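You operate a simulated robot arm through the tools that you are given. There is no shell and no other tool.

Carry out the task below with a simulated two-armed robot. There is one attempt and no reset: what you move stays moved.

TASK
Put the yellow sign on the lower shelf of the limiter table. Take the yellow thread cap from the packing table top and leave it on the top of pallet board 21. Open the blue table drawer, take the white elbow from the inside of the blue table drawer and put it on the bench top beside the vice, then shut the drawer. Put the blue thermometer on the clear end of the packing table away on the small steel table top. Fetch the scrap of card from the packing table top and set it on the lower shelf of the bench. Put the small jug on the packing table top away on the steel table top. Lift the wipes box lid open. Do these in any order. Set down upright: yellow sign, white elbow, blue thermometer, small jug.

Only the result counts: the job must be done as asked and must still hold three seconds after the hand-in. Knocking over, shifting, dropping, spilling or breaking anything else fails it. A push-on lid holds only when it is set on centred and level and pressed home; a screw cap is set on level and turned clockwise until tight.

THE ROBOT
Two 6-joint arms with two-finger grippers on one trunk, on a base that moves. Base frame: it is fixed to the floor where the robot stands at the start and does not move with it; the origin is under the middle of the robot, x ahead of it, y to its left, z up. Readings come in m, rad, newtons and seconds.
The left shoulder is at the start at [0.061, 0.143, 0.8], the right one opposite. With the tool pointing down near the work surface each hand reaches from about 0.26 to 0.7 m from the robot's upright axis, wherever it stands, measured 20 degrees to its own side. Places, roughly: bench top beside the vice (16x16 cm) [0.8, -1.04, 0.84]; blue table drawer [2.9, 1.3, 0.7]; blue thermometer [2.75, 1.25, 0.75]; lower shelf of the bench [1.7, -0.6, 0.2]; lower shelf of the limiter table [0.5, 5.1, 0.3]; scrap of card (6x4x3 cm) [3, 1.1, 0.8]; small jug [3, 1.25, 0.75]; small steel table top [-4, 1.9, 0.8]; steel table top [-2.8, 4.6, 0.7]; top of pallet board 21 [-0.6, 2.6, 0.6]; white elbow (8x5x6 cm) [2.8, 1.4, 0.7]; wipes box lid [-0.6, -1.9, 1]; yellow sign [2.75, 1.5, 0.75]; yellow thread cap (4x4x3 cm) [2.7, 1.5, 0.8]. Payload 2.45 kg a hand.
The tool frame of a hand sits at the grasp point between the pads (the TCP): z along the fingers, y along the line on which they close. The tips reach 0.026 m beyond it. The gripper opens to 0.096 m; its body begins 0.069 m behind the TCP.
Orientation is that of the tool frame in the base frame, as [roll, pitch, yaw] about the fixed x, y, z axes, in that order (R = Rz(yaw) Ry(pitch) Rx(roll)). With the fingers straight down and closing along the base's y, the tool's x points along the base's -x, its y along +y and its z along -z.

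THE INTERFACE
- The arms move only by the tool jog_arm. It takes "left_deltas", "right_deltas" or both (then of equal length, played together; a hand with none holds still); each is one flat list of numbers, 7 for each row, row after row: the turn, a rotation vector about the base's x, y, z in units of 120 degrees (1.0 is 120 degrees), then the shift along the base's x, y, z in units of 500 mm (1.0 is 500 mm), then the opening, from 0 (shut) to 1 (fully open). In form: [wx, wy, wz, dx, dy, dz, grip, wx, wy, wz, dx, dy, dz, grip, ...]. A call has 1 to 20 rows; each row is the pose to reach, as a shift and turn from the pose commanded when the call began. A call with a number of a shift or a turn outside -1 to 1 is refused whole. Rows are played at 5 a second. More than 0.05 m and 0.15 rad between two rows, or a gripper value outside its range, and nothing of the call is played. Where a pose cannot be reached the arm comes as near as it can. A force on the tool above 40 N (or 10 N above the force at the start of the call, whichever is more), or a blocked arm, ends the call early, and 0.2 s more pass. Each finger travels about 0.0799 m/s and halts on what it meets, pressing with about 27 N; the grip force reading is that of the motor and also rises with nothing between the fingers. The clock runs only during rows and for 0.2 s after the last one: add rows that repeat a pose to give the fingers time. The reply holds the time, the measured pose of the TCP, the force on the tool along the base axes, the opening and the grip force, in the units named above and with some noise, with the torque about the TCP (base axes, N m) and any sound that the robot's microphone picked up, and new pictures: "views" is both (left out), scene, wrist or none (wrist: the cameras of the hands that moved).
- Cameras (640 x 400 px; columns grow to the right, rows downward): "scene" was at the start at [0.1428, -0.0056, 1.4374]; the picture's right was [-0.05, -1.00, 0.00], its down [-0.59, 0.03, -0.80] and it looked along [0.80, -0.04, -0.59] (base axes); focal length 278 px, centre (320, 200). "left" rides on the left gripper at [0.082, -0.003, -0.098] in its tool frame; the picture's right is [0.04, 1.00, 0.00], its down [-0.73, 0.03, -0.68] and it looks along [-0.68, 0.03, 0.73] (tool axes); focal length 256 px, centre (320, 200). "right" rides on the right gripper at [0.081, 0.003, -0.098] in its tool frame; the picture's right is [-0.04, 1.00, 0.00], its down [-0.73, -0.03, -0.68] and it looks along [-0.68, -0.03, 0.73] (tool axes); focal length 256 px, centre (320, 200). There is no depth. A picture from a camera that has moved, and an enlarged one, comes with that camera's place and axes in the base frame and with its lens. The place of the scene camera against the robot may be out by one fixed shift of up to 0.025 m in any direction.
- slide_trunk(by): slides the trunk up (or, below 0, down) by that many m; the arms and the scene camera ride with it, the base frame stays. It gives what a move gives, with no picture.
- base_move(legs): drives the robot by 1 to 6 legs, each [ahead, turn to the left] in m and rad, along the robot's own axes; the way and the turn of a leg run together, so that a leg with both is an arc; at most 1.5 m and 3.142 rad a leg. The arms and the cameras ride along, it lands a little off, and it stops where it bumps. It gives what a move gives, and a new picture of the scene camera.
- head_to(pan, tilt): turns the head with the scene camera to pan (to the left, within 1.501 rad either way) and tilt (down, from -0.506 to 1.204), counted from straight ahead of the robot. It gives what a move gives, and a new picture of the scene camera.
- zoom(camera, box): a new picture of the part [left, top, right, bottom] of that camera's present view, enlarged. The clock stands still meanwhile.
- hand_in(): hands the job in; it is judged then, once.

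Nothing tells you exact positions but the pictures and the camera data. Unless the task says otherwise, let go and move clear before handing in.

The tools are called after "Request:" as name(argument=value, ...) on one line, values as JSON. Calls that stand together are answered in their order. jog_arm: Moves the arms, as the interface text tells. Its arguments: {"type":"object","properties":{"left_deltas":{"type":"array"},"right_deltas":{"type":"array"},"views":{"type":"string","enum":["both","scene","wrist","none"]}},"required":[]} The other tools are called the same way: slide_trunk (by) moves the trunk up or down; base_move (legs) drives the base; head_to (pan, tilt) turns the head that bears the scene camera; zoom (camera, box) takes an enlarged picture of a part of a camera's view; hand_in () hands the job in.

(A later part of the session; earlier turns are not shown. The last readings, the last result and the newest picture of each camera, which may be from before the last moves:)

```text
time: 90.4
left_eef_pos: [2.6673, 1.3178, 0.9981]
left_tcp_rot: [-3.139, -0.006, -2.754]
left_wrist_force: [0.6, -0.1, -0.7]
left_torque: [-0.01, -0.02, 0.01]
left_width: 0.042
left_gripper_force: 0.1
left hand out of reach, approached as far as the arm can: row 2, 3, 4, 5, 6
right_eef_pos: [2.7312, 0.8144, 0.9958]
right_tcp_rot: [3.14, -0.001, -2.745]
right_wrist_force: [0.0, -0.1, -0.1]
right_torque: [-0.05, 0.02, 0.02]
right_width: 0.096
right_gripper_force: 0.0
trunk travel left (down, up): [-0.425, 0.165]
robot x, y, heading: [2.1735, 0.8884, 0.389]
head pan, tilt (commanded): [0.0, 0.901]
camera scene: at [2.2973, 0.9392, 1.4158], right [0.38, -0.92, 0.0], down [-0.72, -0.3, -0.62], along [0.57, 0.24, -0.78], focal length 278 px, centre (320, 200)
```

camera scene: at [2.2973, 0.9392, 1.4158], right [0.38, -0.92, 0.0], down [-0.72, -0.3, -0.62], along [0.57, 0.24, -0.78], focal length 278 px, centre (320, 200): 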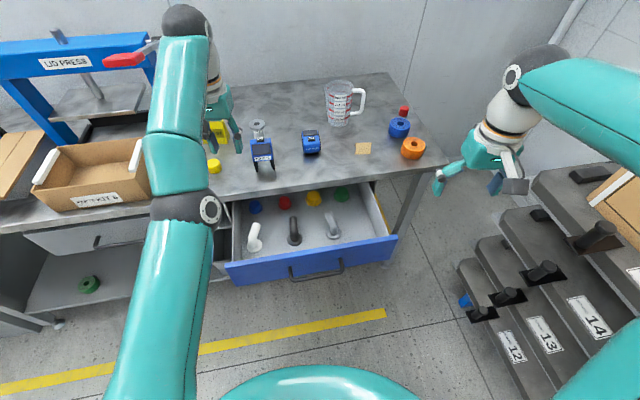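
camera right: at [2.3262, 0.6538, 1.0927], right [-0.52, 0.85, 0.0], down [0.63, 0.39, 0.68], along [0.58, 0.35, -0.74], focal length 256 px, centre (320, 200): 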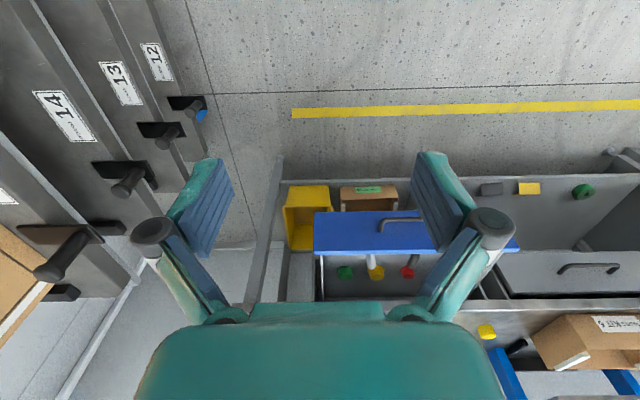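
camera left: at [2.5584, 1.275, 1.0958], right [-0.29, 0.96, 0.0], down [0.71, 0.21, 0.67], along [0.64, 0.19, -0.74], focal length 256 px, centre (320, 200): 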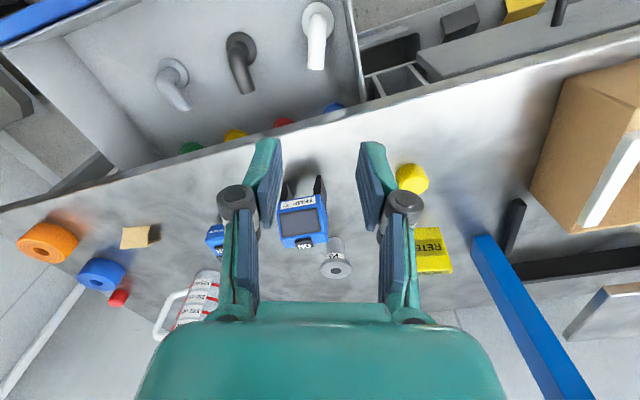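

The left elbow has hyper-extended onto its inner side and is stuck at a joint limit. I'll back away from the table and push the arm out past full stretch and back so it flips to the normal side.

Request:
base_move(legs=[[-0.3, 0.0]])

Request:
jog_arm(left_deltas=[0, 0, 0, 0.08, 0.035, 0, 0.44, 0, 0, 0, 0.16, 0.07, 0, 0.44, 0, 0, 0, 0.24, 0.1, 0, 0.44, 0, 0, 0, 0.16, 0.07, 0, 0.44, 0, 0, 0, 0.08, 0.035, 0, 0.44, 0, 0, 0, 0.0, 0.0, 0, 0.44, 0, 0, 0, -0.08, -0.035, 0, 0.44, 0, 0, 0, -0.16, -0.07, 0, 0.44, 0, 0, 0, -0.16, -0.07, 0, 0.44], views="scene")

```text
time: 92.4
left_eef_pos: [2.3885, 1.2018, 0.9996]
left_tcp_rot: [-3.14, -0.007, -2.754]
left_wrist_force: [-0.3, -0.3, -0.4]
left_torque: [-0.01, -0.02, -0.02]
left_width: 0.0421
left_gripper_force: 0.1
right_eef_pos: [2.4502, 0.6993, 0.9962]
right_tcp_rot: [-3.141, -0.002, -2.747]
right_wrist_force: [-0.6, -0.5, -0.4]
right_torque: [0.05, 0.01, -0.02]
right_width: 0.0963
right_gripper_force: 0.0
trunk travel left (down, up): [-0.425, 0.165]
robot x, y, heading: [1.8935, 0.7714, 0.396]
head pan, tilt (commanded): [0.0, 0.901]
camera scene: at [2.0163, 0.8233, 1.416], right [0.38, -0.92, 0.0], down [-0.72, -0.3, -0.62], along [0.57, 0.24, -0.78], focal length 278 px, centre (320, 200)
```

scene: 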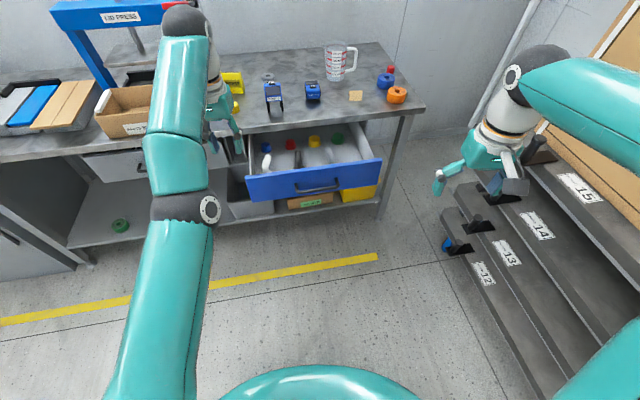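

```text
time: 94.4
left_eef_pos: [2.3874, 1.2002, 1.0052]
left_tcp_rot: [3.141, -0.009, -2.755]
left_wrist_force: [0.1, -0.2, 0.4]
left_torque: [0.02, 0.01, 0.0]
left_width: 0.0421
left_gripper_force: 0.0
left hand out of reach, approached as far as the arm can: row 1, 2, 3, 4, 5, 7, 8, 9
right_eef_pos: [2.4527, 0.7007, 0.9962]
right_tcp_rot: [-3.14, -0.002, -2.745]
right_wrist_force: [0.6, 0.8, 0.3]
right_torque: [0.01, -0.03, 0.01]
right_width: 0.0959
right_gripper_force: 0.0
trunk travel left (down, up): [-0.425, 0.165]
robot x, y, heading: [1.8956, 0.7749, 0.39]
head pan, tilt (commanded): [0.0, 0.901]
camera scene: at [2.0181, 0.824, 1.4157], right [0.38, -0.92, 0.0], down [-0.73, -0.3, -0.62], along [0.57, 0.24, -0.78], focal length 278 px, centre (320, 200)
```

scene: 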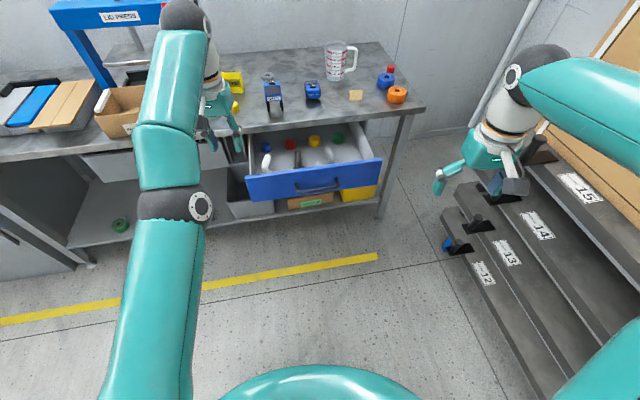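

Moving the hand sideways to the right should bend the elbow outward again, so I'll try that.

Request:
jog_arm(left_deltas=[0, 0, 0, 0.02, -0.074, 0, 0.44, 0, 0, 0, 0.04, -0.15, -0.01, 0.44, 0, 0, 0, 0.04, -0.23, -0.02, 0.44, 0, 0, 0, 0.02, -0.31, -0.04, 0.44, 0, 0, 0, -0.02, -0.36, -0.06, 0.44, 0, 0, 0, -0.08, -0.38, -0.06, 0.44, 0, 0, 0, -0.14, -0.4, -0.06, 0.44], views="scene")

```text
time: 96.0
left_eef_pos: [2.4322, 1.0289, 0.9957]
left_tcp_rot: [-3.141, -0.012, -2.754]
left_wrist_force: [-0.6, 0.1, -0.3]
left_torque: [0.04, -0.01, 0.02]
left_width: 0.0421
left_gripper_force: 0.1
left hand out of reach, approached as far as the arm can: row 1, 2, 3, 4, 5, 6, 7
right_eef_pos: [2.4515, 0.6997, 0.9974]
right_tcp_rot: [-3.141, -0.002, -2.746]
right_wrist_force: [-0.7, 1.0, 0.2]
right_torque: [-0.02, 0.02, -0.03]
right_width: 0.0961
right_gripper_force: 0.0
trunk travel left (down, up): [-0.425, 0.165]
robot x, y, heading: [1.8962, 0.7779, 0.389]
head pan, tilt (commanded): [0.0, 0.901]
camera scene: at [2.0173, 0.8239, 1.4158], right [0.38, -0.92, 0.0], down [-0.72, -0.3, -0.62], along [0.57, 0.24, -0.78], focal length 278 px, centre (320, 200)
```

scene: 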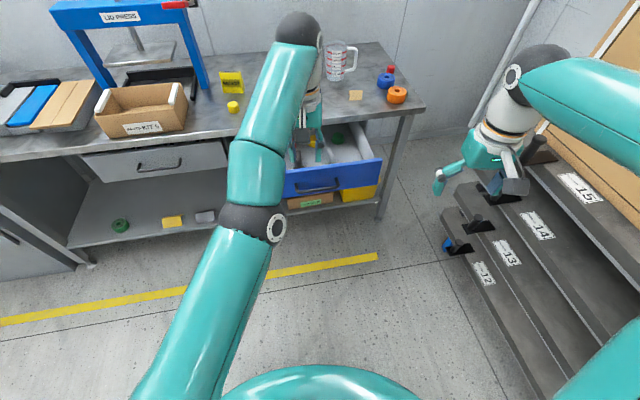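

Still on the wrong side. I'll push to full stretch on the left, then sweep right while stretched, and only then retract.

Request:
jog_arm(left_deltas=[0, 0, 0, -0.034, 0.083, 0, 0.44, 0, 0, 0, -0.05, 0.174, 0, 0.44, 0, 0, 0, -0.065, 0.265, 0, 0.44, 0, 0, 0, -0.081, 0.356, 0, 0.44, 0, 0, 0, -0.048, 0.434, 0, 0.44, 0, 0, 0, 0.018, 0.483, 0, 0.44, 0, 0, 0, 0.092, 0.513, 0, 0.44, 0, 0, 0, 0.092, 0.513, 0, 0.44, 0, 0, 0, 0.108, 0.422, 0, 0.44, 0, 0, 0, 0.123, 0.332, 0, 0.44, 0, 0, 0, 0.121, 0.235, 0, 0.44, 0, 0, 0, 0.118, 0.139, 0, 0.44, 0, 0, 0, 0.095, 0.045, 0, 0.44, 0, 0, 0, 0.019, 0.008, 0, 0.44, 0, 0, 0, -0.056, -0.023, 0, 0.44, 0, 0, 0, -0.145, -0.016, 0, 0.44], views="scene")

```text
time: 99.4
left_eef_pos: [2.4323, 1.0256, 1.0014]
left_tcp_rot: [-3.139, -0.007, -2.753]
left_wrist_force: [0.8, 0.3, 0.5]
left_torque: [-0.03, -0.05, -0.01]
left_width: 0.0423
left_gripper_force: 0.1
left hand out of reach, approached as far as the arm can: row 1, 2, 3, 5, 6, 7, 8, 9, 10, 11, 12, 13, 14, 15, 16
right_eef_pos: [2.4511, 0.7003, 0.9956]
right_tcp_rot: [3.14, -0.002, -2.745]
right_wrist_force: [-0.7, 0.7, 0.2]
right_torque: [-0.05, -0.01, -0.01]
right_width: 0.0959
right_gripper_force: 0.0
trunk travel left (down, up): [-0.425, 0.165]
robot x, y, heading: [1.8962, 0.7712, 0.393]
head pan, tilt (commanded): [0.0, 0.901]
camera scene: at [2.0168, 0.824, 1.4158], right [0.38, -0.92, 0.0], down [-0.72, -0.3, -0.62], along [0.57, 0.24, -0.78], focal length 278 px, centre (320, 200)
```

scene: 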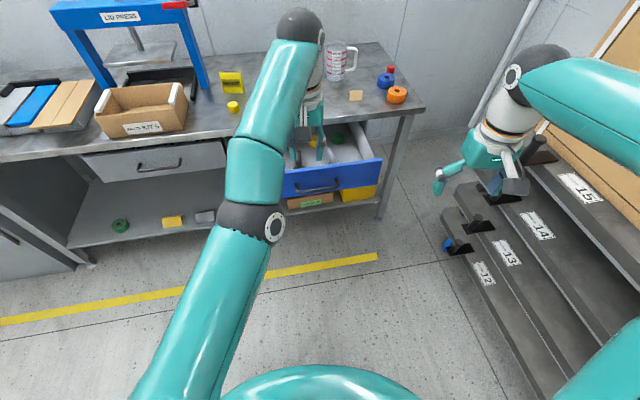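

I'll try the opposite sweep: stretched, moving left, then retracting.

Request:
jog_arm(left_deltas=[0, 0, 0, 0.055, 0.023, 0, 0.44, 0, 0, 0, 0.055, 0.115, 0, 0.44, 0, 0, 0, 0.02, 0.2, 0, 0.44, 0, 0, 0, -0.01, 0.29, 0, 0.44, 0, 0, 0, -0.05, 0.38, 0, 0.44, 0, 0, 0, -0.1, 0.46, 0, 0.44, 0, 0, 0, -0.16, 0.53, 0, 0.44, 0, 0, 0, -0.24, 0.53, 0, 0.44, 0, 0, 0, -0.32, 0.5, 0, 0.44, 0, 0, 0, -0.38, 0.46, 0, 0.44, 0, 0, 0, -0.38, 0.46, 0, 0.44], views="scene")

```text
time: 102.0
left_eef_pos: [2.2544, 1.2751, 1.0288]
left_tcp_rot: [3.14, 0.085, -2.719]
left_wrist_force: [0.5, 0.3, -0.5]
left_torque: [0.01, 0.05, 0.04]
left_width: 0.0422
left_gripper_force: 0.2
left hand out of reach, approached as far as the arm can: row 1, 2, 3, 4, 5, 6, 7, 8, 9
right_eef_pos: [2.4537, 0.6999, 0.9964]
right_tcp_rot: [3.141, -0.003, -2.747]
right_wrist_force: [0.0, -0.3, 0.1]
right_torque: [0.0, 0.04, -0.01]
right_width: 0.0958
right_gripper_force: 0.1
trunk travel left (down, up): [-0.425, 0.165]
robot x, y, heading: [1.8982, 0.7711, 0.391]
head pan, tilt (commanded): [0.0, 0.901]
stopped in row 11 (left hand): the arm was blocked; the commanded pose is now the measured one
camera scene: at [2.0197, 0.8246, 1.4154], right [0.38, -0.92, 0.0], down [-0.73, -0.3, -0.62], along [0.57, 0.24, -0.79], focal length 278 px, centre (320, 200)
```

scene: 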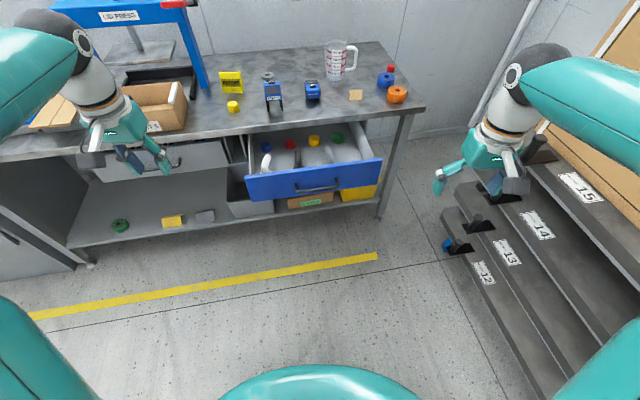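

That worked: the left elbow is outward again. Settling the left hand in a comfortable, level pose.

Request:
jog_arm(left_deltas=[-0.004, 0.009, -0.003, 0.015, -0.06, -0.02, 0.44, -0.008, 0.018, -0.007, 0.03, -0.12, -0.04, 0.44, -0.012, 0.028, -0.01, 0.045, -0.19, -0.06, 0.44, -0.0167, 0.037, -0.0143, 0.062, -0.256, -0.08, 0.44, -0.0167, 0.037, -0.0143, 0.062, -0.256, -0.08, 0.44], views="scene")

```text
time: 103.2
left_eef_pos: [2.2855, 1.143, 0.9898]
left_tcp_rot: [-3.14, 0.0, -2.75]
left_wrist_force: [-0.2, 0.4, 0.3]
left_torque: [0.0, -0.01, -0.01]
left_width: 0.0422
left_gripper_force: 0.0
right_eef_pos: [2.4513, 0.6993, 0.9978]
right_tcp_rot: [3.141, -0.001, -2.748]
right_wrist_force: [0.2, 0.2, -0.3]
right_torque: [0.06, -0.01, -0.02]
right_width: 0.096
right_gripper_force: 0.1
trunk travel left (down, up): [-0.425, 0.165]
robot x, y, heading: [1.8976, 0.7716, 0.393]
head pan, tilt (commanded): [0.0, 0.901]
camera scene: at [2.0173, 0.8239, 1.4158], right [0.38, -0.92, 0.0], down [-0.72, -0.3, -0.62], along [0.57, 0.24, -0.78], focal length 278 px, centre (320, 200)
```

scene: 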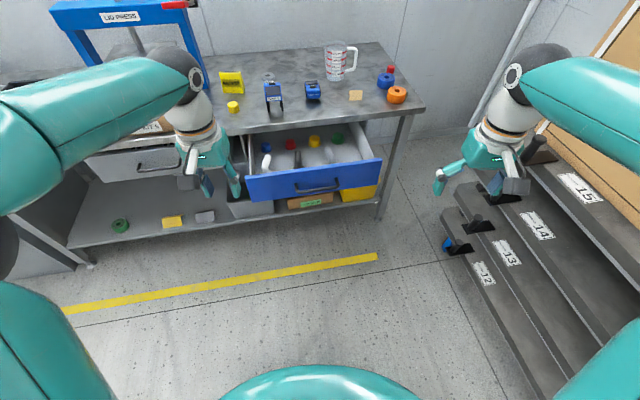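

Driving back in, a little closer this time, so the elbow is well within the left arm's reach.

Request:
base_move(legs=[[0.345, 0.0]])

Request:
zoom(camera="left", box=[0, 0, 640, 400])

```text
time: 105.5
left_eef_pos: [2.6067, 1.2787, 0.9887]
left_tcp_rot: [-3.141, 0.001, -2.747]
left_wrist_force: [0.7, 0.3, -0.8]
left_torque: [0.03, -0.01, -0.03]
left_width: 0.0424
left_gripper_force: 0.1
right_eef_pos: [2.7752, 0.8335, 0.9966]
right_tcp_rot: [3.141, -0.002, -2.744]
right_wrist_force: [-0.3, 1.0, -0.3]
right_torque: [-0.02, 0.01, -0.02]
right_width: 0.096
right_gripper_force: 0.0
trunk travel left (down, up): [-0.425, 0.165]
robot x, y, heading: [2.2221, 0.905, 0.392]
head pan, tilt (commanded): [0.0, 0.901]
camera scene: at [2.3407, 0.9574, 1.4157], right [0.38, -0.92, 0.0], down [-0.73, -0.3, -0.62], along [0.57, 0.24, -0.78], focal length 278 px, centre (320, 200)
```

scene: 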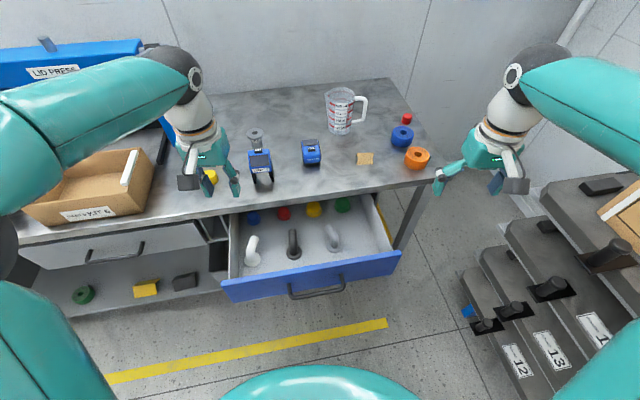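

```text
1.00 times, centred on (320, 200) of left (not enlarged: the box is as wide or as high as the picture)
camera zoom: at [2.5333, 1.2446, 1.0869], right [-0.42, 0.91, 0.0], down [0.67, 0.31, 0.68], along [0.62, 0.28, -0.73], focal length 256 px, centre (320, 200)
```

zoom: 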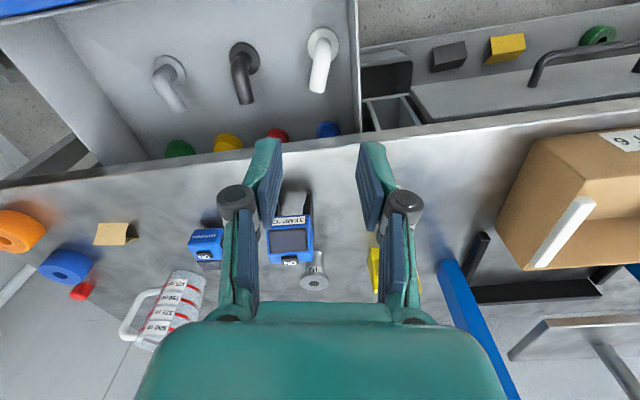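

Lowering the left hand above the elbow again with matched yaw.

Request:
jog_arm(left_deltas=[0, 0, -0.018, 0.006, 0.004, -0.09, 0.44, 0, 0, -0.036, 0.011, 0.009, -0.18, 0.44, 0, 0, -0.054, 0.017, 0.013, -0.27, 0.44, 0, 0, -0.0716, 0.0226, 0.0176, -0.36, 0.44, 0, 0, -0.0716, 0.0226, 0.0176, -0.45, 0.44, 0, 0, -0.0716, 0.0226, 0.0176, -0.45, 0.44], views="both")

Request:
zoom(camera="left", box=[200, 60, 440, 210])

```text
time: 106.9
left_eef_pos: [2.6151, 1.2858, 0.7632]
left_tcp_rot: [-3.142, 0.0, -2.895]
left_wrist_force: [0.4, 0.6, 0.0]
left_torque: [0.0, -0.03, -0.03]
left_width: 0.0422
left_gripper_force: 0.2
right_eef_pos: [2.7731, 0.8337, 0.9985]
right_tcp_rot: [3.14, 0.0, -2.744]
right_wrist_force: [0.0, 0.3, -1.3]
right_torque: [0.02, 0.0, -0.01]
right_width: 0.096
right_gripper_force: 0.0
trunk travel left (down, up): [-0.425, 0.165]
robot x, y, heading: [2.22, 0.9078, 0.392]
head pan, tilt (commanded): [0.0, 0.901]
camera scene: at [2.3394, 0.9568, 1.4159], right [0.38, -0.92, 0.0], down [-0.72, -0.3, -0.62], along [0.57, 0.24, -0.78], focal length 278 px, centre (320, 200)
camera left: at [2.5389, 1.2649, 0.8621], right [-0.28, 0.96, 0.0], down [0.7, 0.21, 0.68], along [0.65, 0.19, -0.73], focal length 256 px, centre (320, 200)
```

scene: 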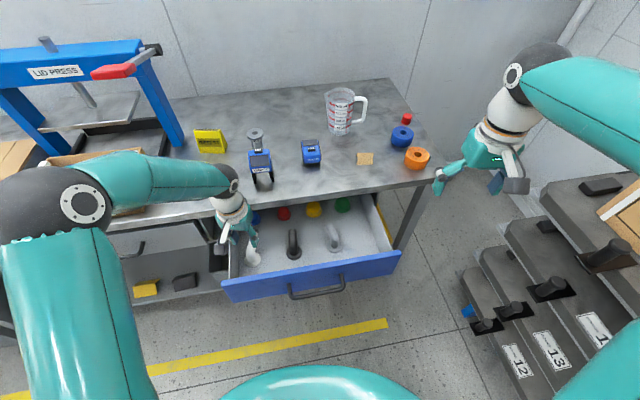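
left: 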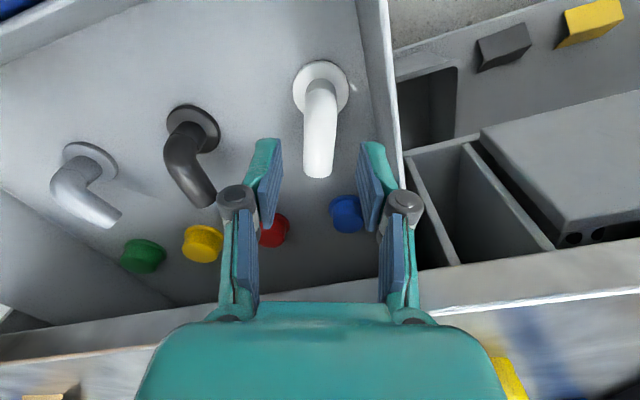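

```text
2.67 times, centred on (320, 135) of left
camera zoom: at [2.5389, 1.2649, 0.8621], right [-0.28, 0.96, 0.0], down [0.7, 0.21, 0.68], along [0.65, 0.19, -0.73], focal length 683 px, centre (320, 373)
```

zoom: 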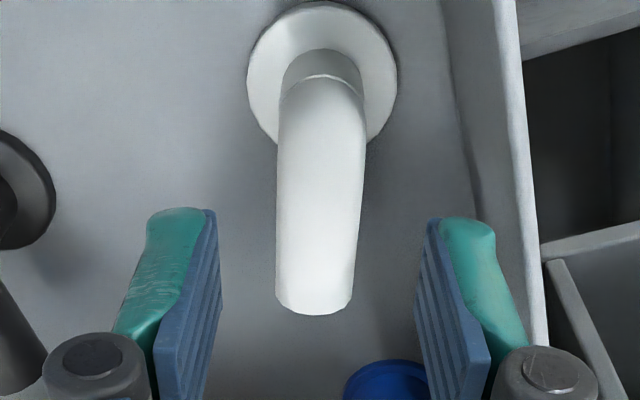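

Pipe centred between the fingers; the drawer's side wall is close on the left, so I'll grip slightly further along the pipe. Descending.

Request:
jog_arm(left_deltas=[0, 0, 0, 0.02, 0.004, -0.03, 0.4, 0, 0, 0, 0.04, 0.008, -0.06, 0.4, 0, 0, 0, 0.04, 0.008, -0.09, 0.4, 0, 0, 0, 0.04, 0.008, -0.126, 0.4, 0, 0, 0, 0.04, 0.008, -0.126, 0.4], views="wrist")

Request:
zoom(camera="left", box=[200, 60, 440, 210])

```text
time: 108.1
left_eef_pos: [2.6376, 1.2919, 0.6999]
left_tcp_rot: [3.14, 0.0, -2.897]
left_wrist_force: [0.7, -0.3, 0.7]
left_torque: [-0.02, -0.01, -0.02]
left_width: 0.0384
left_gripper_force: 0.1
right_eef_pos: [2.7734, 0.8325, 0.9972]
right_tcp_rot: [-3.141, -0.001, -2.747]
right_wrist_force: [-0.1, 0.5, 0.0]
right_torque: [0.01, -0.02, -0.03]
right_width: 0.096
right_gripper_force: 0.2
trunk travel left (down, up): [-0.425, 0.165]
robot x, y, heading: [2.2165, 0.9109, 0.395]
head pan, tilt (commanded): [0.0, 0.901]
camera left: at [2.5598, 1.2691, 0.8], right [-0.28, 0.96, 0.0], down [0.7, 0.21, 0.68], along [0.65, 0.19, -0.73], focal length 256 px, centre (320, 200)
```

left: 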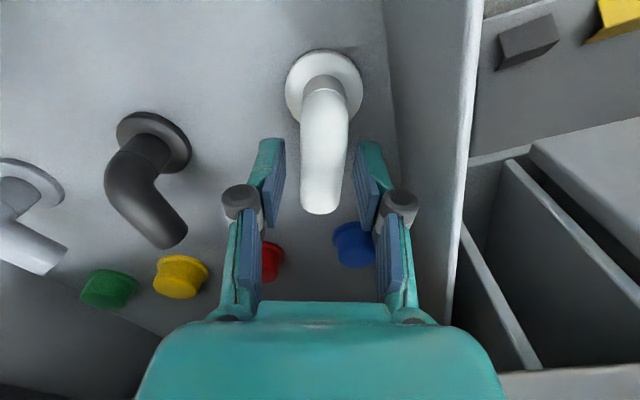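

```text
2.67 times, centred on (320, 135) of left
camera zoom: at [2.5598, 1.2691, 0.8], right [-0.28, 0.96, 0.0], down [0.7, 0.21, 0.68], along [0.65, 0.19, -0.73], focal length 683 px, centre (320, 373)
```

zoom: 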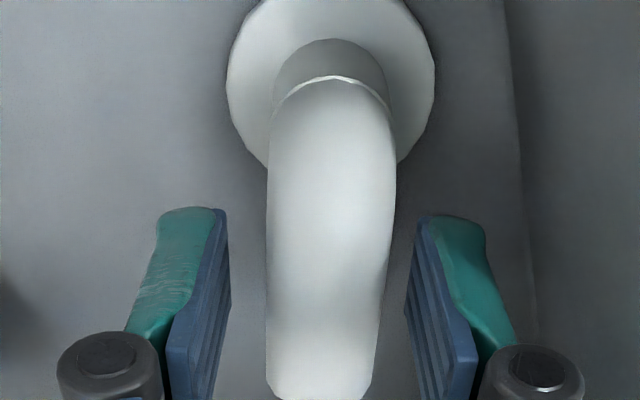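

Clear of the wall. Lowering 13 mm more and closing on the pipe.

Request:
jog_arm(left_deltas=[0, 0, 0, 0, 0, -0.013, 0.4, 0, 0, 0, 0, 0, -0.026, 0.4, 0, 0, 0, 0, 0, -0.026, 0.1, 0, 0, 0, 0, 0, -0.026, 0, 0, 0, 0, 0, 0, -0.026, 0], views="wrist")

```text
time: 109.3
left_eef_pos: [2.6374, 1.2913, 0.6888]
left_tcp_rot: [-3.141, 0.0, -2.897]
left_wrist_force: [-0.1, 0.2, -0.5]
left_torque: [0.03, 0.01, 0.01]
left_width: 0.0225
left_gripper_force: 26.9
right_eef_pos: [2.7757, 0.8336, 0.9978]
right_tcp_rot: [3.14, -0.002, -2.744]
right_wrist_force: [0.2, 0.0, 0.2]
right_torque: [0.01, 0.04, 0.0]
right_width: 0.0958
right_gripper_force: 0.1
trunk travel left (down, up): [-0.425, 0.165]
robot x, y, heading: [2.2164, 0.9047, 0.393]
head pan, tilt (commanded): [0.0, 0.901]
camera left: at [2.5598, 1.2687, 0.7872], right [-0.28, 0.96, 0.0], down [0.7, 0.21, 0.68], along [0.65, 0.19, -0.73], focal length 256 px, centre (320, 200)
```

left: 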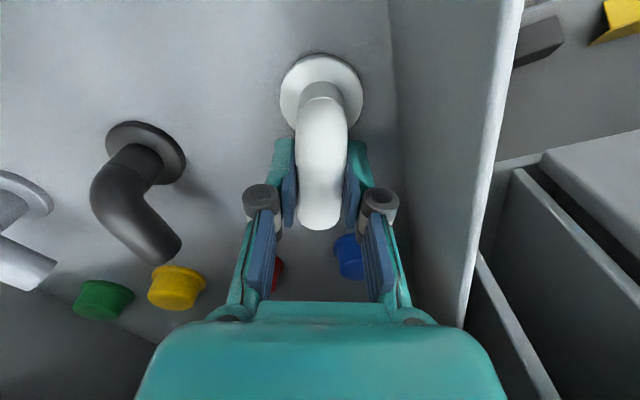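

Elbow gripped. Lifting straight up.

Request:
jog_arm(left_deltas=[0, 0, 0, 0, 0, 0.06, 0, 0, 0, 0, 0, 0, 0.14, 0, 0, 0, 0, -0.01, -0.005, 0.23, 0, 0, 0, 0, -0.03, -0.01, 0.32, 0, 0, 0, 0, -0.05, -0.02, 0.41, 0, 0, 0, 0, -0.08, -0.03, 0.5, 0, 0, 0, 0, -0.1, -0.04, 0.56, 0], views="both")

```text
time: 110.9
left_eef_pos: [2.5861, 1.2706, 0.9688]
left_tcp_rot: [-3.14, 0.0, -2.9]
left_wrist_force: [-0.6, 0.0, 0.1]
left_torque: [0.01, 0.03, 0.0]
left_width: 0.0225
left_gripper_force: 27.0
right_eef_pos: [2.7737, 0.8326, 0.9983]
right_tcp_rot: [-3.14, 0.0, -2.745]
right_wrist_force: [0.0, -0.2, 0.7]
right_torque: [0.02, 0.02, -0.01]
right_width: 0.096
right_gripper_force: 0.0
trunk travel left (down, up): [-0.425, 0.165]
robot x, y, heading: [2.2174, 0.907, 0.39]
head pan, tilt (commanded): [0.0, 0.901]
camera scene: at [2.3393, 0.9567, 1.4158], right [0.38, -0.92, 0.0], down [-0.72, -0.3, -0.62], along [0.57, 0.24, -0.78], focal length 278 px, centre (320, 200)
camera left: at [2.5089, 1.2482, 1.0671], right [-0.28, 0.96, 0.0], down [0.7, 0.21, 0.68], along [0.65, 0.19, -0.73], focal length 256 px, centre (320, 200)
```

scene: 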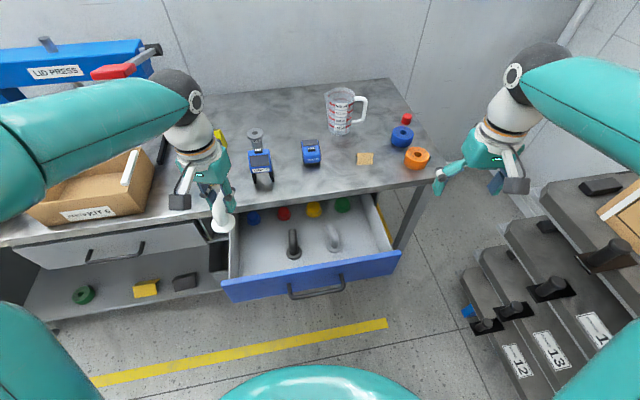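
left: 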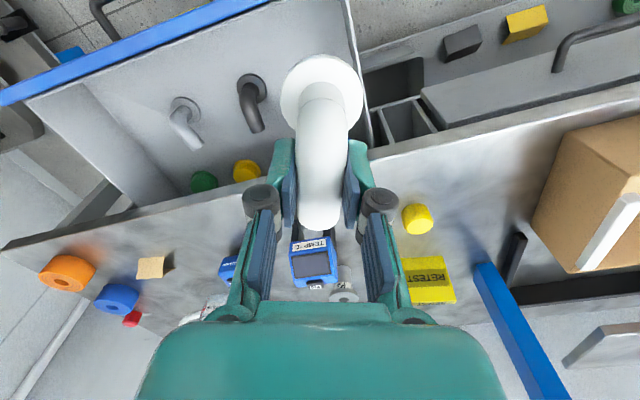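

Elbow is held securely. Now I'll move the left hand aside and bring the right hand, closed, in front of the handle to push the drawer shut.

Request:
jog_arm(left_deltas=[0, 0, 0, -0.0165, 0.021, 0.008, 0, 0, 0, 0, -0.033, 0.042, 0.0155, 0, 0, 0, 0, -0.05, 0.063, 0.023, 0, 0, 0, 0, -0.066, 0.0845, 0.031, 0, 0, 0, 0, -0.0825, 0.106, 0.039, 0, 0, 0, 0, -0.099, 0.127, 0.0465, 0, 0, 0, 0, -0.1155, 0.148, 0.054, 0, 0, 0, 0, -0.132, 0.169, 0.062, 0, 0, 0, 0, -0.132, 0.169, 0.062, 0], right_deltas=[0, 0, 0.0116, -0.062, 0.047, -0.0245, 0.5, 0, 0, 0.023, -0.124, 0.0945, -0.049, 0, 0, 0, 0.035, -0.186, 0.142, -0.0735, 0, 0, 0, 0.046, -0.2475, 0.189, -0.098, 0, 0, 0, 0.058, -0.309, 0.236, -0.1225, 0, 0, 0, 0.069, -0.371, 0.2835, -0.147, 0, 0, 0, 0.081, -0.433, 0.331, -0.1715, 0, 0, 0, 0.0924, -0.495, 0.378, -0.196, 0, 0, 0, 0.0924, -0.495, 0.378, -0.196, 0], views="both")

```text
time: 112.9
left_eef_pos: [2.5209, 1.3556, 0.9993]
left_tcp_rot: [3.14, -0.001, -2.897]
left_wrist_force: [0.1, -0.2, 0.7]
left_torque: [-0.01, -0.03, -0.03]
left_width: 0.0228
left_gripper_force: 27.1
right_eef_pos: [2.5265, 1.0217, 0.8989]
right_tcp_rot: [-3.141, -0.003, -2.551]
right_wrist_force: [0.8, 0.8, -0.4]
right_torque: [0.0, -0.02, 0.01]
right_width: 0.0
right_gripper_force: 26.8
trunk travel left (down, up): [-0.425, 0.165]
robot x, y, heading: [2.2203, 0.9039, 0.395]
head pan, tilt (commanded): [0.0, 0.901]
camera scene: at [2.3397, 0.9568, 1.4158], right [0.38, -0.92, 0.0], down [-0.72, -0.3, -0.62], along [0.57, 0.24, -0.78], focal length 278 px, centre (320, 200)
camera right: at [2.4582, 0.9786, 0.9973], right [-0.52, 0.85, 0.0], down [0.63, 0.38, 0.68], along [0.58, 0.35, -0.73], focal length 256 px, centre (320, 200)
camera left: at [2.4429, 1.3336, 1.0982], right [-0.28, 0.96, 0.0], down [0.7, 0.21, 0.68], along [0.65, 0.19, -0.73], focal length 256 px, centre (320, 200)
```

scene: 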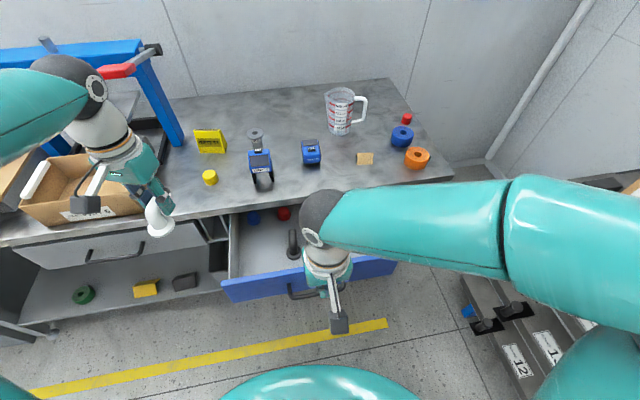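
right: 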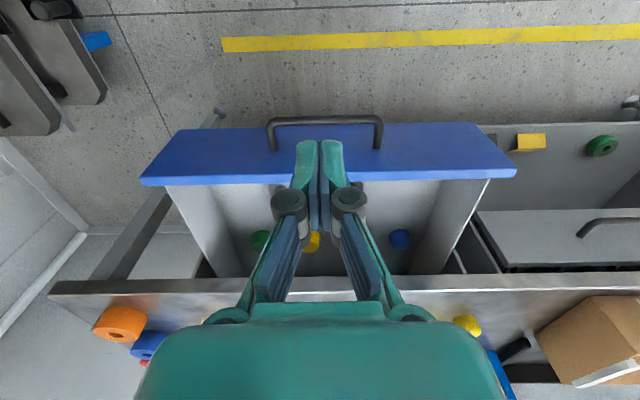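
left: 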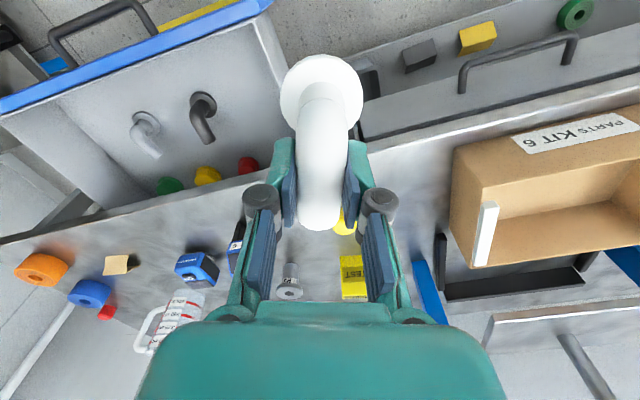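

The bar is directly ahead of the closed fingers. Lowering to handle height and pushing forward to close the drawer.

Request:
jog_arm(right_deltas=[0, 0, 0, 0, 0, -0.09, 0, 0, 0, 0, 0, 0, -0.18, 0, 0, 0, 0, 0, 0, -0.27, 0, 0, 0, 0, 0, 0, -0.35, 0, 0, 0, 0, 0, 0, -0.388, 0, 0, 0, 0, 0.04, 0.0267, -0.388, 0, 0, 0, 0, 0.08, 0.0534, -0.388, 0, 0, 0, 0, 0.12, 0.08, -0.388, 0, 0, 0, 0, 0.16, 0.107, -0.388, 0, 0, 0, 0, 0.2, 0.1335, -0.388, 0], views="both")

```text
time: 115.1
left_eef_pos: [2.5218, 1.3554, 0.9996]
left_tcp_rot: [-3.141, 0.0, -2.898]
left_wrist_force: [0.1, 0.0, -0.9]
left_torque: [0.02, -0.01, -0.01]
left_width: 0.0232
left_gripper_force: 27.1
right_eef_pos: [2.627, 1.089, 0.7059]
right_tcp_rot: [-3.141, -0.001, -2.55]
right_wrist_force: [0.0, 0.9, -0.5]
right_torque: [-0.01, 0.04, 0.02]
right_width: 0.0001
right_gripper_force: 28.4
trunk travel left (down, up): [-0.425, 0.165]
robot x, y, heading: [2.2203, 0.9056, 0.388]
head pan, tilt (commanded): [0.0, 0.901]
camera scene: at [2.3401, 0.9573, 1.4157], right [0.38, -0.92, 0.0], down [-0.72, -0.3, -0.62], along [0.57, 0.24, -0.78], focal length 278 px, centre (320, 200)
camera right: at [2.558, 1.0459, 0.8034], right [-0.52, 0.85, 0.0], down [0.63, 0.38, 0.68], along [0.58, 0.35, -0.74], focal length 256 px, centre (320, 200)
```

scene: 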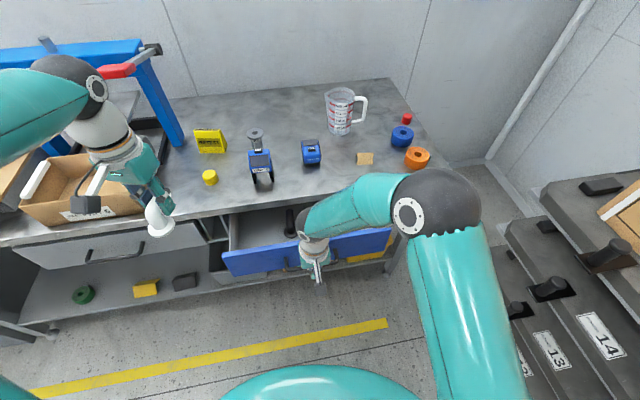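
right: 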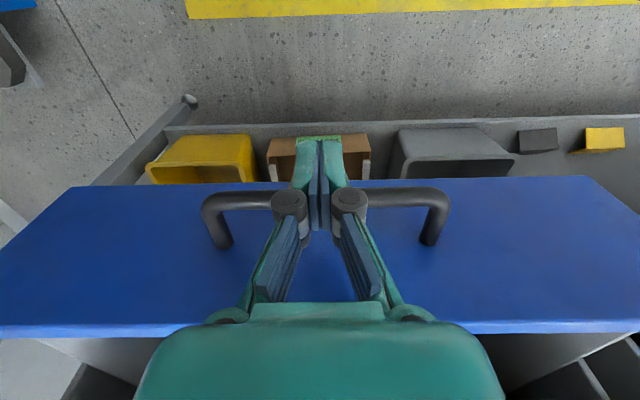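

Drawer is closing. Continuing the push to fully shut.

Request:
jog_arm(right_deltas=[0, 0, 0, 0.04, 0.0267, 0, 0, 0, 0, 0, 0.08, 0.0534, 0, 0, 0, 0, 0, 0.12, 0.08, 0, 0, 0, 0, 0, 0.16, 0.107, 0, 0, 0, 0, 0, 0.185, 0.1237, 0, 0, 0, 0, 0, 0.205, 0.137, 0, 0, 0, 0, 0, 0.215, 0.1437, 0, 0], views="both")

```text
time: 116.7
left_eef_pos: [2.52, 1.3558, 1.0]
left_tcp_rot: [-3.141, 0.0, -2.898]
left_wrist_force: [0.0, 0.4, 0.0]
left_torque: [0.0, 0.01, 0.01]
left_width: 0.0229
left_gripper_force: 27.0
right_eef_pos: [2.7313, 1.1594, 0.7057]
right_tcp_rot: [3.141, -0.007, -2.551]
right_wrist_force: [-11.7, -8.3, 3.8]
right_torque: [0.1, 0.21, 0.01]
right_width: 0.0061
right_gripper_force: 28.9
trunk travel left (down, up): [-0.425, 0.165]
robot x, y, heading: [2.2195, 0.9052, 0.388]
head pan, tilt (commanded): [0.0, 0.901]
camera scene: at [2.3382, 0.9561, 1.416], right [0.38, -0.92, 0.0], down [-0.72, -0.3, -0.62], along [0.57, 0.24, -0.78], focal length 278 px, centre (320, 200)
camera right: at [2.6638, 1.1165, 0.8035], right [-0.52, 0.85, 0.0], down [0.63, 0.39, 0.67], along [0.57, 0.35, -0.74], focal length 256 px, centre (320, 200)
```

scene: 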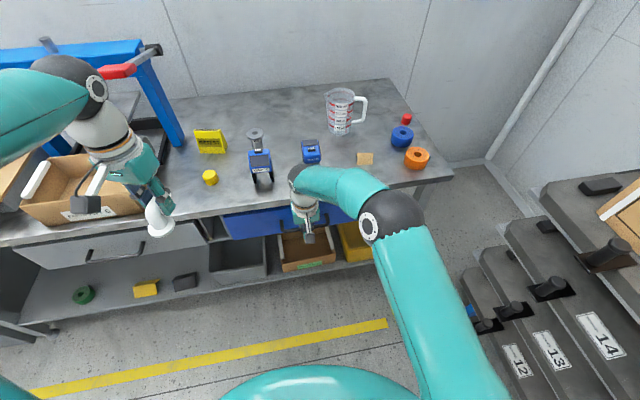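
right: 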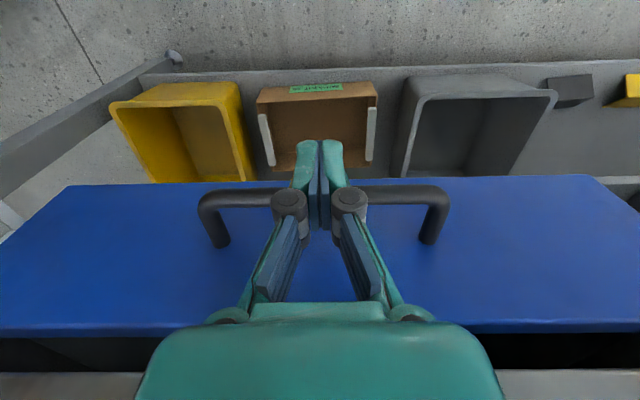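

Request:
jog_arm(right_deltas=[0, 0, 0, 0.01, 0.0067, 0, 0, 0, 0, 0, 0.02, 0.0134, 0, 0, 0, 0, 0, 0.02, 0.0134, 0, 0], views="wrist")

```text
time: 117.2
left_eef_pos: [2.5207, 1.3558, 1.0]
left_tcp_rot: [-3.139, 0.001, -2.897]
left_wrist_force: [0.9, 0.2, 0.5]
left_torque: [-0.05, -0.01, 0.01]
left_width: 0.0227
left_gripper_force: 26.5
right_eef_pos: [2.7327, 1.1604, 0.7031]
right_tcp_rot: [-3.137, -0.029, -2.548]
right_wrist_force: [-11.6, -8.0, 3.9]
right_torque: [-0.17, -0.01, -0.06]
right_width: 0.006
right_gripper_force: 28.4
trunk travel left (down, up): [-0.425, 0.165]
robot x, y, heading: [2.2176, 0.9079, 0.391]
head pan, tilt (commanded): [0.0, 0.901]
stopped in row 2 (right hand): the force on the tool passed its limit at 44 N (the readings are from after the stop); the commanded pose is now the measured one
camera right: at [2.6655, 1.1185, 0.8027], right [-0.52, 0.85, -0.01], down [0.64, 0.4, 0.66], along [0.56, 0.34, -0.75], focal length 256 px, centre (320, 200)
```

right: 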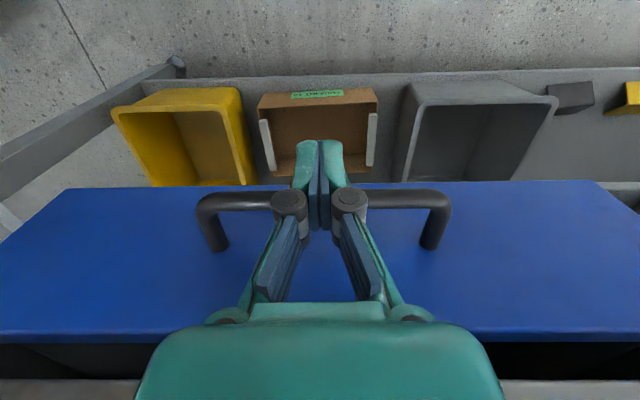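

The drawer is fully shut (hard stop). Retracting the right hand and then repositioning the base to reach the card.

Request:
jog_arm(right_deltas=[0.003, -0.005, 0, -0.06, -0.04, 0, 0, 0.0077, -0.0115, 0, -0.1, -0.067, 0.04, 0, 0.0077, -0.0115, 0, -0.1, -0.067, 0.13, 0.3, 0.0077, -0.0115, 0, -0.1, -0.067, 0.22, 0.5, 0.0077, -0.0115, 0, -0.1, -0.068, 0.31, 0.8, 0.0077, -0.0115, 0, -0.09, -0.12, 0.38, 1, 0.0077, -0.0115, 0, -0.08, -0.2, 0.44, 1, 0.0077, -0.0115, 0, -0.07, -0.28, 0.48, 1, 0.0077, -0.0115, 0, -0.06, -0.36, 0.52, 1, 0.0077, -0.0115, 0, -0.04, -0.44, 0.55, 1, 0.0077, -0.0115, 0, -0.02, -0.52, 0.58, 1, 0.0077, -0.0115, 0, 0, -0.6, 0.59, 1, 0.0077, -0.0115, 0, 0.009, -0.665, 0.594, 1], views="scene")

Request:
base_move(legs=[[0.14, 0.2]])

Request:
zoom(camera="right", box=[0, 0, 640, 400])

```text
refused: row 7 steps farther than a row can; nothing moved
```

```text
time: 118.0
left_eef_pos: [2.5224, 1.3614, 1.004]
left_tcp_rot: [-3.141, 0.004, -2.886]
left_wrist_force: [-0.2, 0.6, 0.1]
left_torque: [0.03, 0.01, 0.0]
left_width: 0.0226
left_gripper_force: 26.6
right_eef_pos: [2.7312, 1.1611, 0.7029]
right_tcp_rot: [-3.121, -0.066, -2.541]
right_wrist_force: [-21.1, -21.3, 15.9]
right_torque: [2.27, -2.9, -0.76]
right_width: 0.0
right_gripper_force: 28.2
trunk travel left (down, up): [-0.425, 0.165]
robot x, y, heading: [2.2303, 0.9096, 0.402]
head pan, tilt (commanded): [0.0, 0.901]
stopped in leg 1: the force on the tool passed its limit at 71 N (the readings are from after the stop); the commanded pose is now the measured one
camera scene: at [2.3445, 0.9593, 1.4164], right [0.39, -0.92, 0.0], down [-0.72, -0.3, -0.62], along [0.57, 0.24, -0.78], focal length 278 px, centre (320, 200)
```

scene: 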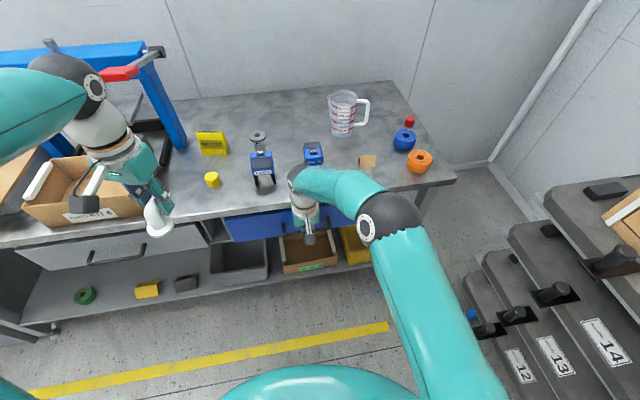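

```text
1.00 times, centred on (320, 200) of right (not enlarged: the box is as wide or as high as the picture)
camera zoom: at [2.6669, 1.1212, 0.8056], right [-0.53, 0.85, -0.02], down [0.65, 0.42, 0.63], along [0.54, 0.32, -0.78], focal length 256 px, centre (320, 200)
```

zoom: 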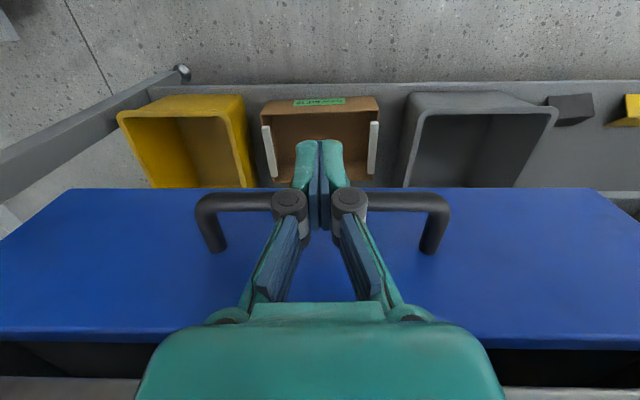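

The retreat was refused for one oversized step and the base nudged the hand against the closed drawer; nothing moved on the table. I'll retract the right hand now with smaller steps.

Request:
jog_arm(right_deltas=[0, 0, 0, -0.04, -0.027, 0, 0, 0.013, -0.01, 0, -0.09, -0.06, 0.02, 0, 0.026, -0.0204, 0, -0.12, -0.08, 0.08, 0, 0.026, -0.0204, 0, -0.12, -0.08, 0.16, 0.3, 0.026, -0.0204, 0, -0.12, -0.08, 0.24, 0.6, 0.026, -0.0204, 0, -0.12, -0.09, 0.32, 1, 0.026, -0.0204, 0, -0.11, -0.13, 0.39, 1, 0.026, -0.0204, 0, -0.1, -0.19, 0.45, 1, 0.026, -0.0204, 0, -0.09, -0.26, 0.5, 1, 0.026, -0.0204, 0, -0.08, -0.33, 0.53, 1, 0.026, -0.0204, 0, -0.06, -0.41, 0.56, 1, 0.026, -0.0204, 0, -0.04, -0.49, 0.58, 1, 0.026, -0.0204, 0, -0.02, -0.57, 0.59, 1, 0.026, -0.0204, 0, 0, -0.65, 0.594, 1], views="scene")

```text
time: 121.0
left_eef_pos: [2.5258, 1.3634, 1.0028]
left_tcp_rot: [-3.14, -0.002, -2.886]
left_wrist_force: [0.1, 0.0, -1.1]
left_torque: [0.02, 0.04, 0.0]
left_width: 0.0227
left_gripper_force: 27.0
right_eef_pos: [2.7331, 0.8378, 0.9979]
right_tcp_rot: [3.139, 0.002, -2.539]
right_wrist_force: [0.6, 0.1, 1.0]
right_torque: [0.03, 0.04, 0.04]
right_width: 0.0958
right_gripper_force: 0.0
trunk travel left (down, up): [-0.425, 0.165]
robot x, y, heading: [2.2308, 0.9123, 0.398]
head pan, tilt (commanded): [0.0, 0.901]
camera scene: at [2.3492, 0.9623, 1.4159], right [0.39, -0.92, 0.0], down [-0.72, -0.31, -0.62], along [0.57, 0.24, -0.78], focal length 278 px, centre (320, 200)
```

scene: 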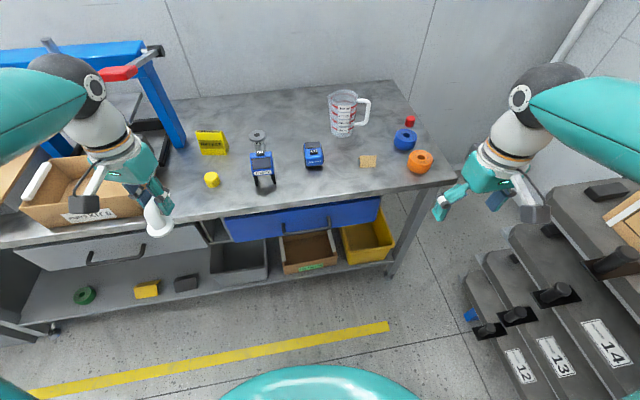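

Drawer looks flush. I'll tuck the left hand (with the elbow) inward a bit, then shift the base for the card.

Request:
jog_arm(left_deltas=[0, 0, 0, 0.004, -0.056, 0.02, 0, 0, 0, 0, 0.008, -0.113, 0.04, 0, 0, 0, 0, 0.012, -0.169, 0.06, 0], views="none")

Request:
zoom(camera="scene", box=[190, 120, 450, 282])

```text
time: 121.8
left_eef_pos: [2.5311, 1.2804, 1.0302]
left_tcp_rot: [-3.14, 0.0, -2.884]
left_wrist_force: [-0.2, -0.4, -0.4]
left_torque: [0.0, -0.01, -0.05]
left_width: 0.023
left_gripper_force: 26.1
right_eef_pos: [2.7343, 0.8375, 0.9981]
right_tcp_rot: [3.138, 0.004, -2.539]
right_wrist_force: [-0.2, -0.7, -0.8]
right_torque: [0.01, 0.0, 0.03]
right_width: 0.0961
right_gripper_force: 0.1
trunk travel left (down, up): [-0.425, 0.165]
robot x, y, heading: [2.2302, 0.9089, 0.403]
head pan, tilt (commanded): [0.0, 0.901]
```

```text
2.46 times, centred on (320, 201) of scene
camera zoom: at [2.3489, 0.9625, 1.4159], right [0.39, -0.92, 0.0], down [-0.72, -0.31, -0.62], along [0.57, 0.24, -0.78], focal length 685 px, centre (320, 198)
```

zoom: 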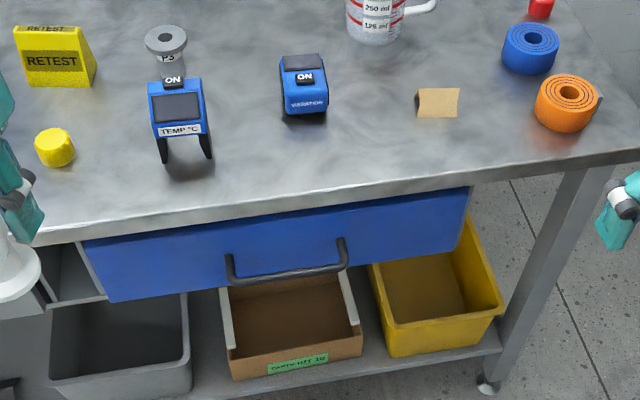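

Drawer is shut flush. Moving the base to bring the card within the right hand's range.

Request:
base_move(legs=[[0.13, 0.19]])

Request:
zoom(camera="right", box=[0, 0, 640, 400])

```text
time: 123.0
left_eef_pos: [2.5704, 1.3944, 1.031]
left_tcp_rot: [-3.14, -0.002, -2.696]
left_wrist_force: [-0.5, 0.9, -0.5]
left_torque: [-0.04, 0.01, 0.03]
left_width: 0.0227
left_gripper_force: 26.8
right_eef_pos: [2.8552, 0.9988, 0.9966]
right_tcp_rot: [3.137, -0.001, -2.348]
right_wrist_force: [0.3, 0.1, -0.5]
right_torque: [-0.05, 0.06, 0.02]
right_width: 0.0959
right_gripper_force: 0.1
trunk travel left (down, up): [-0.425, 0.165]
robot x, y, heading: [2.3451, 0.9663, 0.588]
head pan, tilt (commanded): [0.0, 0.901]
camera scene: at [2.4561, 1.0446, 1.4155], right [0.56, -0.83, 0.0], down [-0.65, -0.44, -0.62], along [0.51, 0.35, -0.79], focal length 278 px, centre (320, 200)
```

scene: 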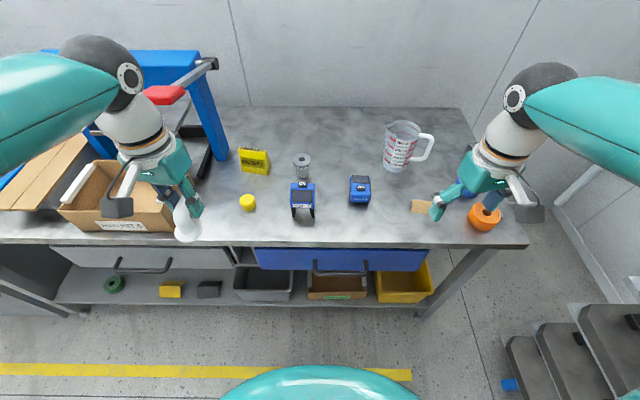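

```text
1.00 times, centred on (320, 200) of right (not enlarged: the box is as wide or as high as the picture)
camera zoom: at [2.7961, 0.9417, 1.0939], right [-0.68, 0.73, 0.0], down [0.54, 0.5, 0.68], along [0.49, 0.47, -0.73], focal length 256 px, centre (320, 200)
```

zoom: 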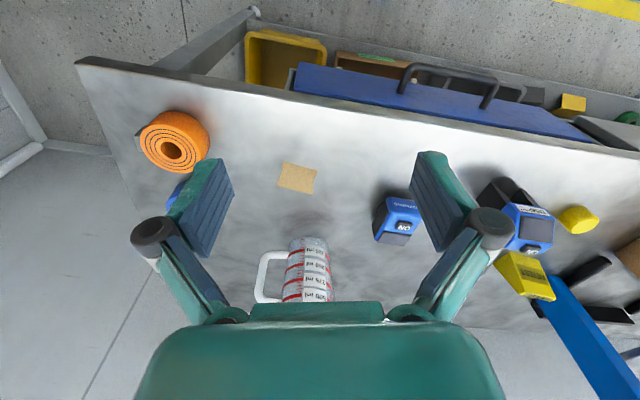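

Request:
zoom(camera="right", box=[240, 140, 360, 215])

Request:
zoom(camera="scene", box=[370, 160, 490, 235])

```text
5.33 times, centred on (300, 178) of right
camera zoom: at [2.7961, 0.9417, 1.0939], right [-0.68, 0.73, 0.0], down [0.54, 0.5, 0.68], along [0.49, 0.47, -0.73], focal length 1365 px, centre (427, 320)
```

zoom: 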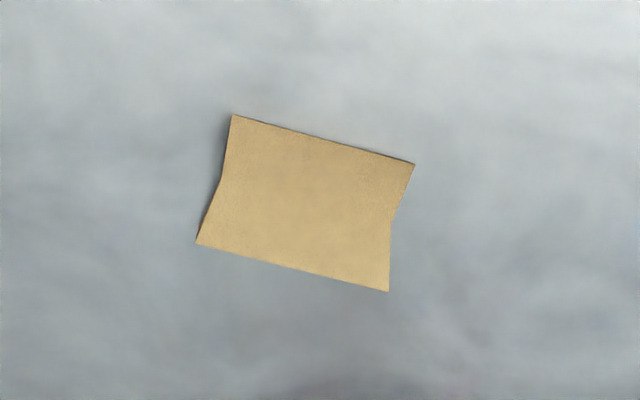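

```text
5.33 times, centred on (430, 198) of scene
camera zoom: at [2.4561, 1.0446, 1.4155], right [0.56, -0.83, 0.0], down [-0.65, -0.44, -0.62], along [0.51, 0.35, -0.79], focal length 1484 px, centre (-267, 213)
```

zoom: 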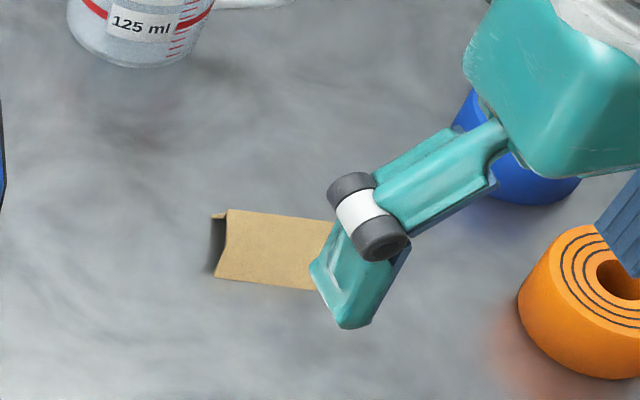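

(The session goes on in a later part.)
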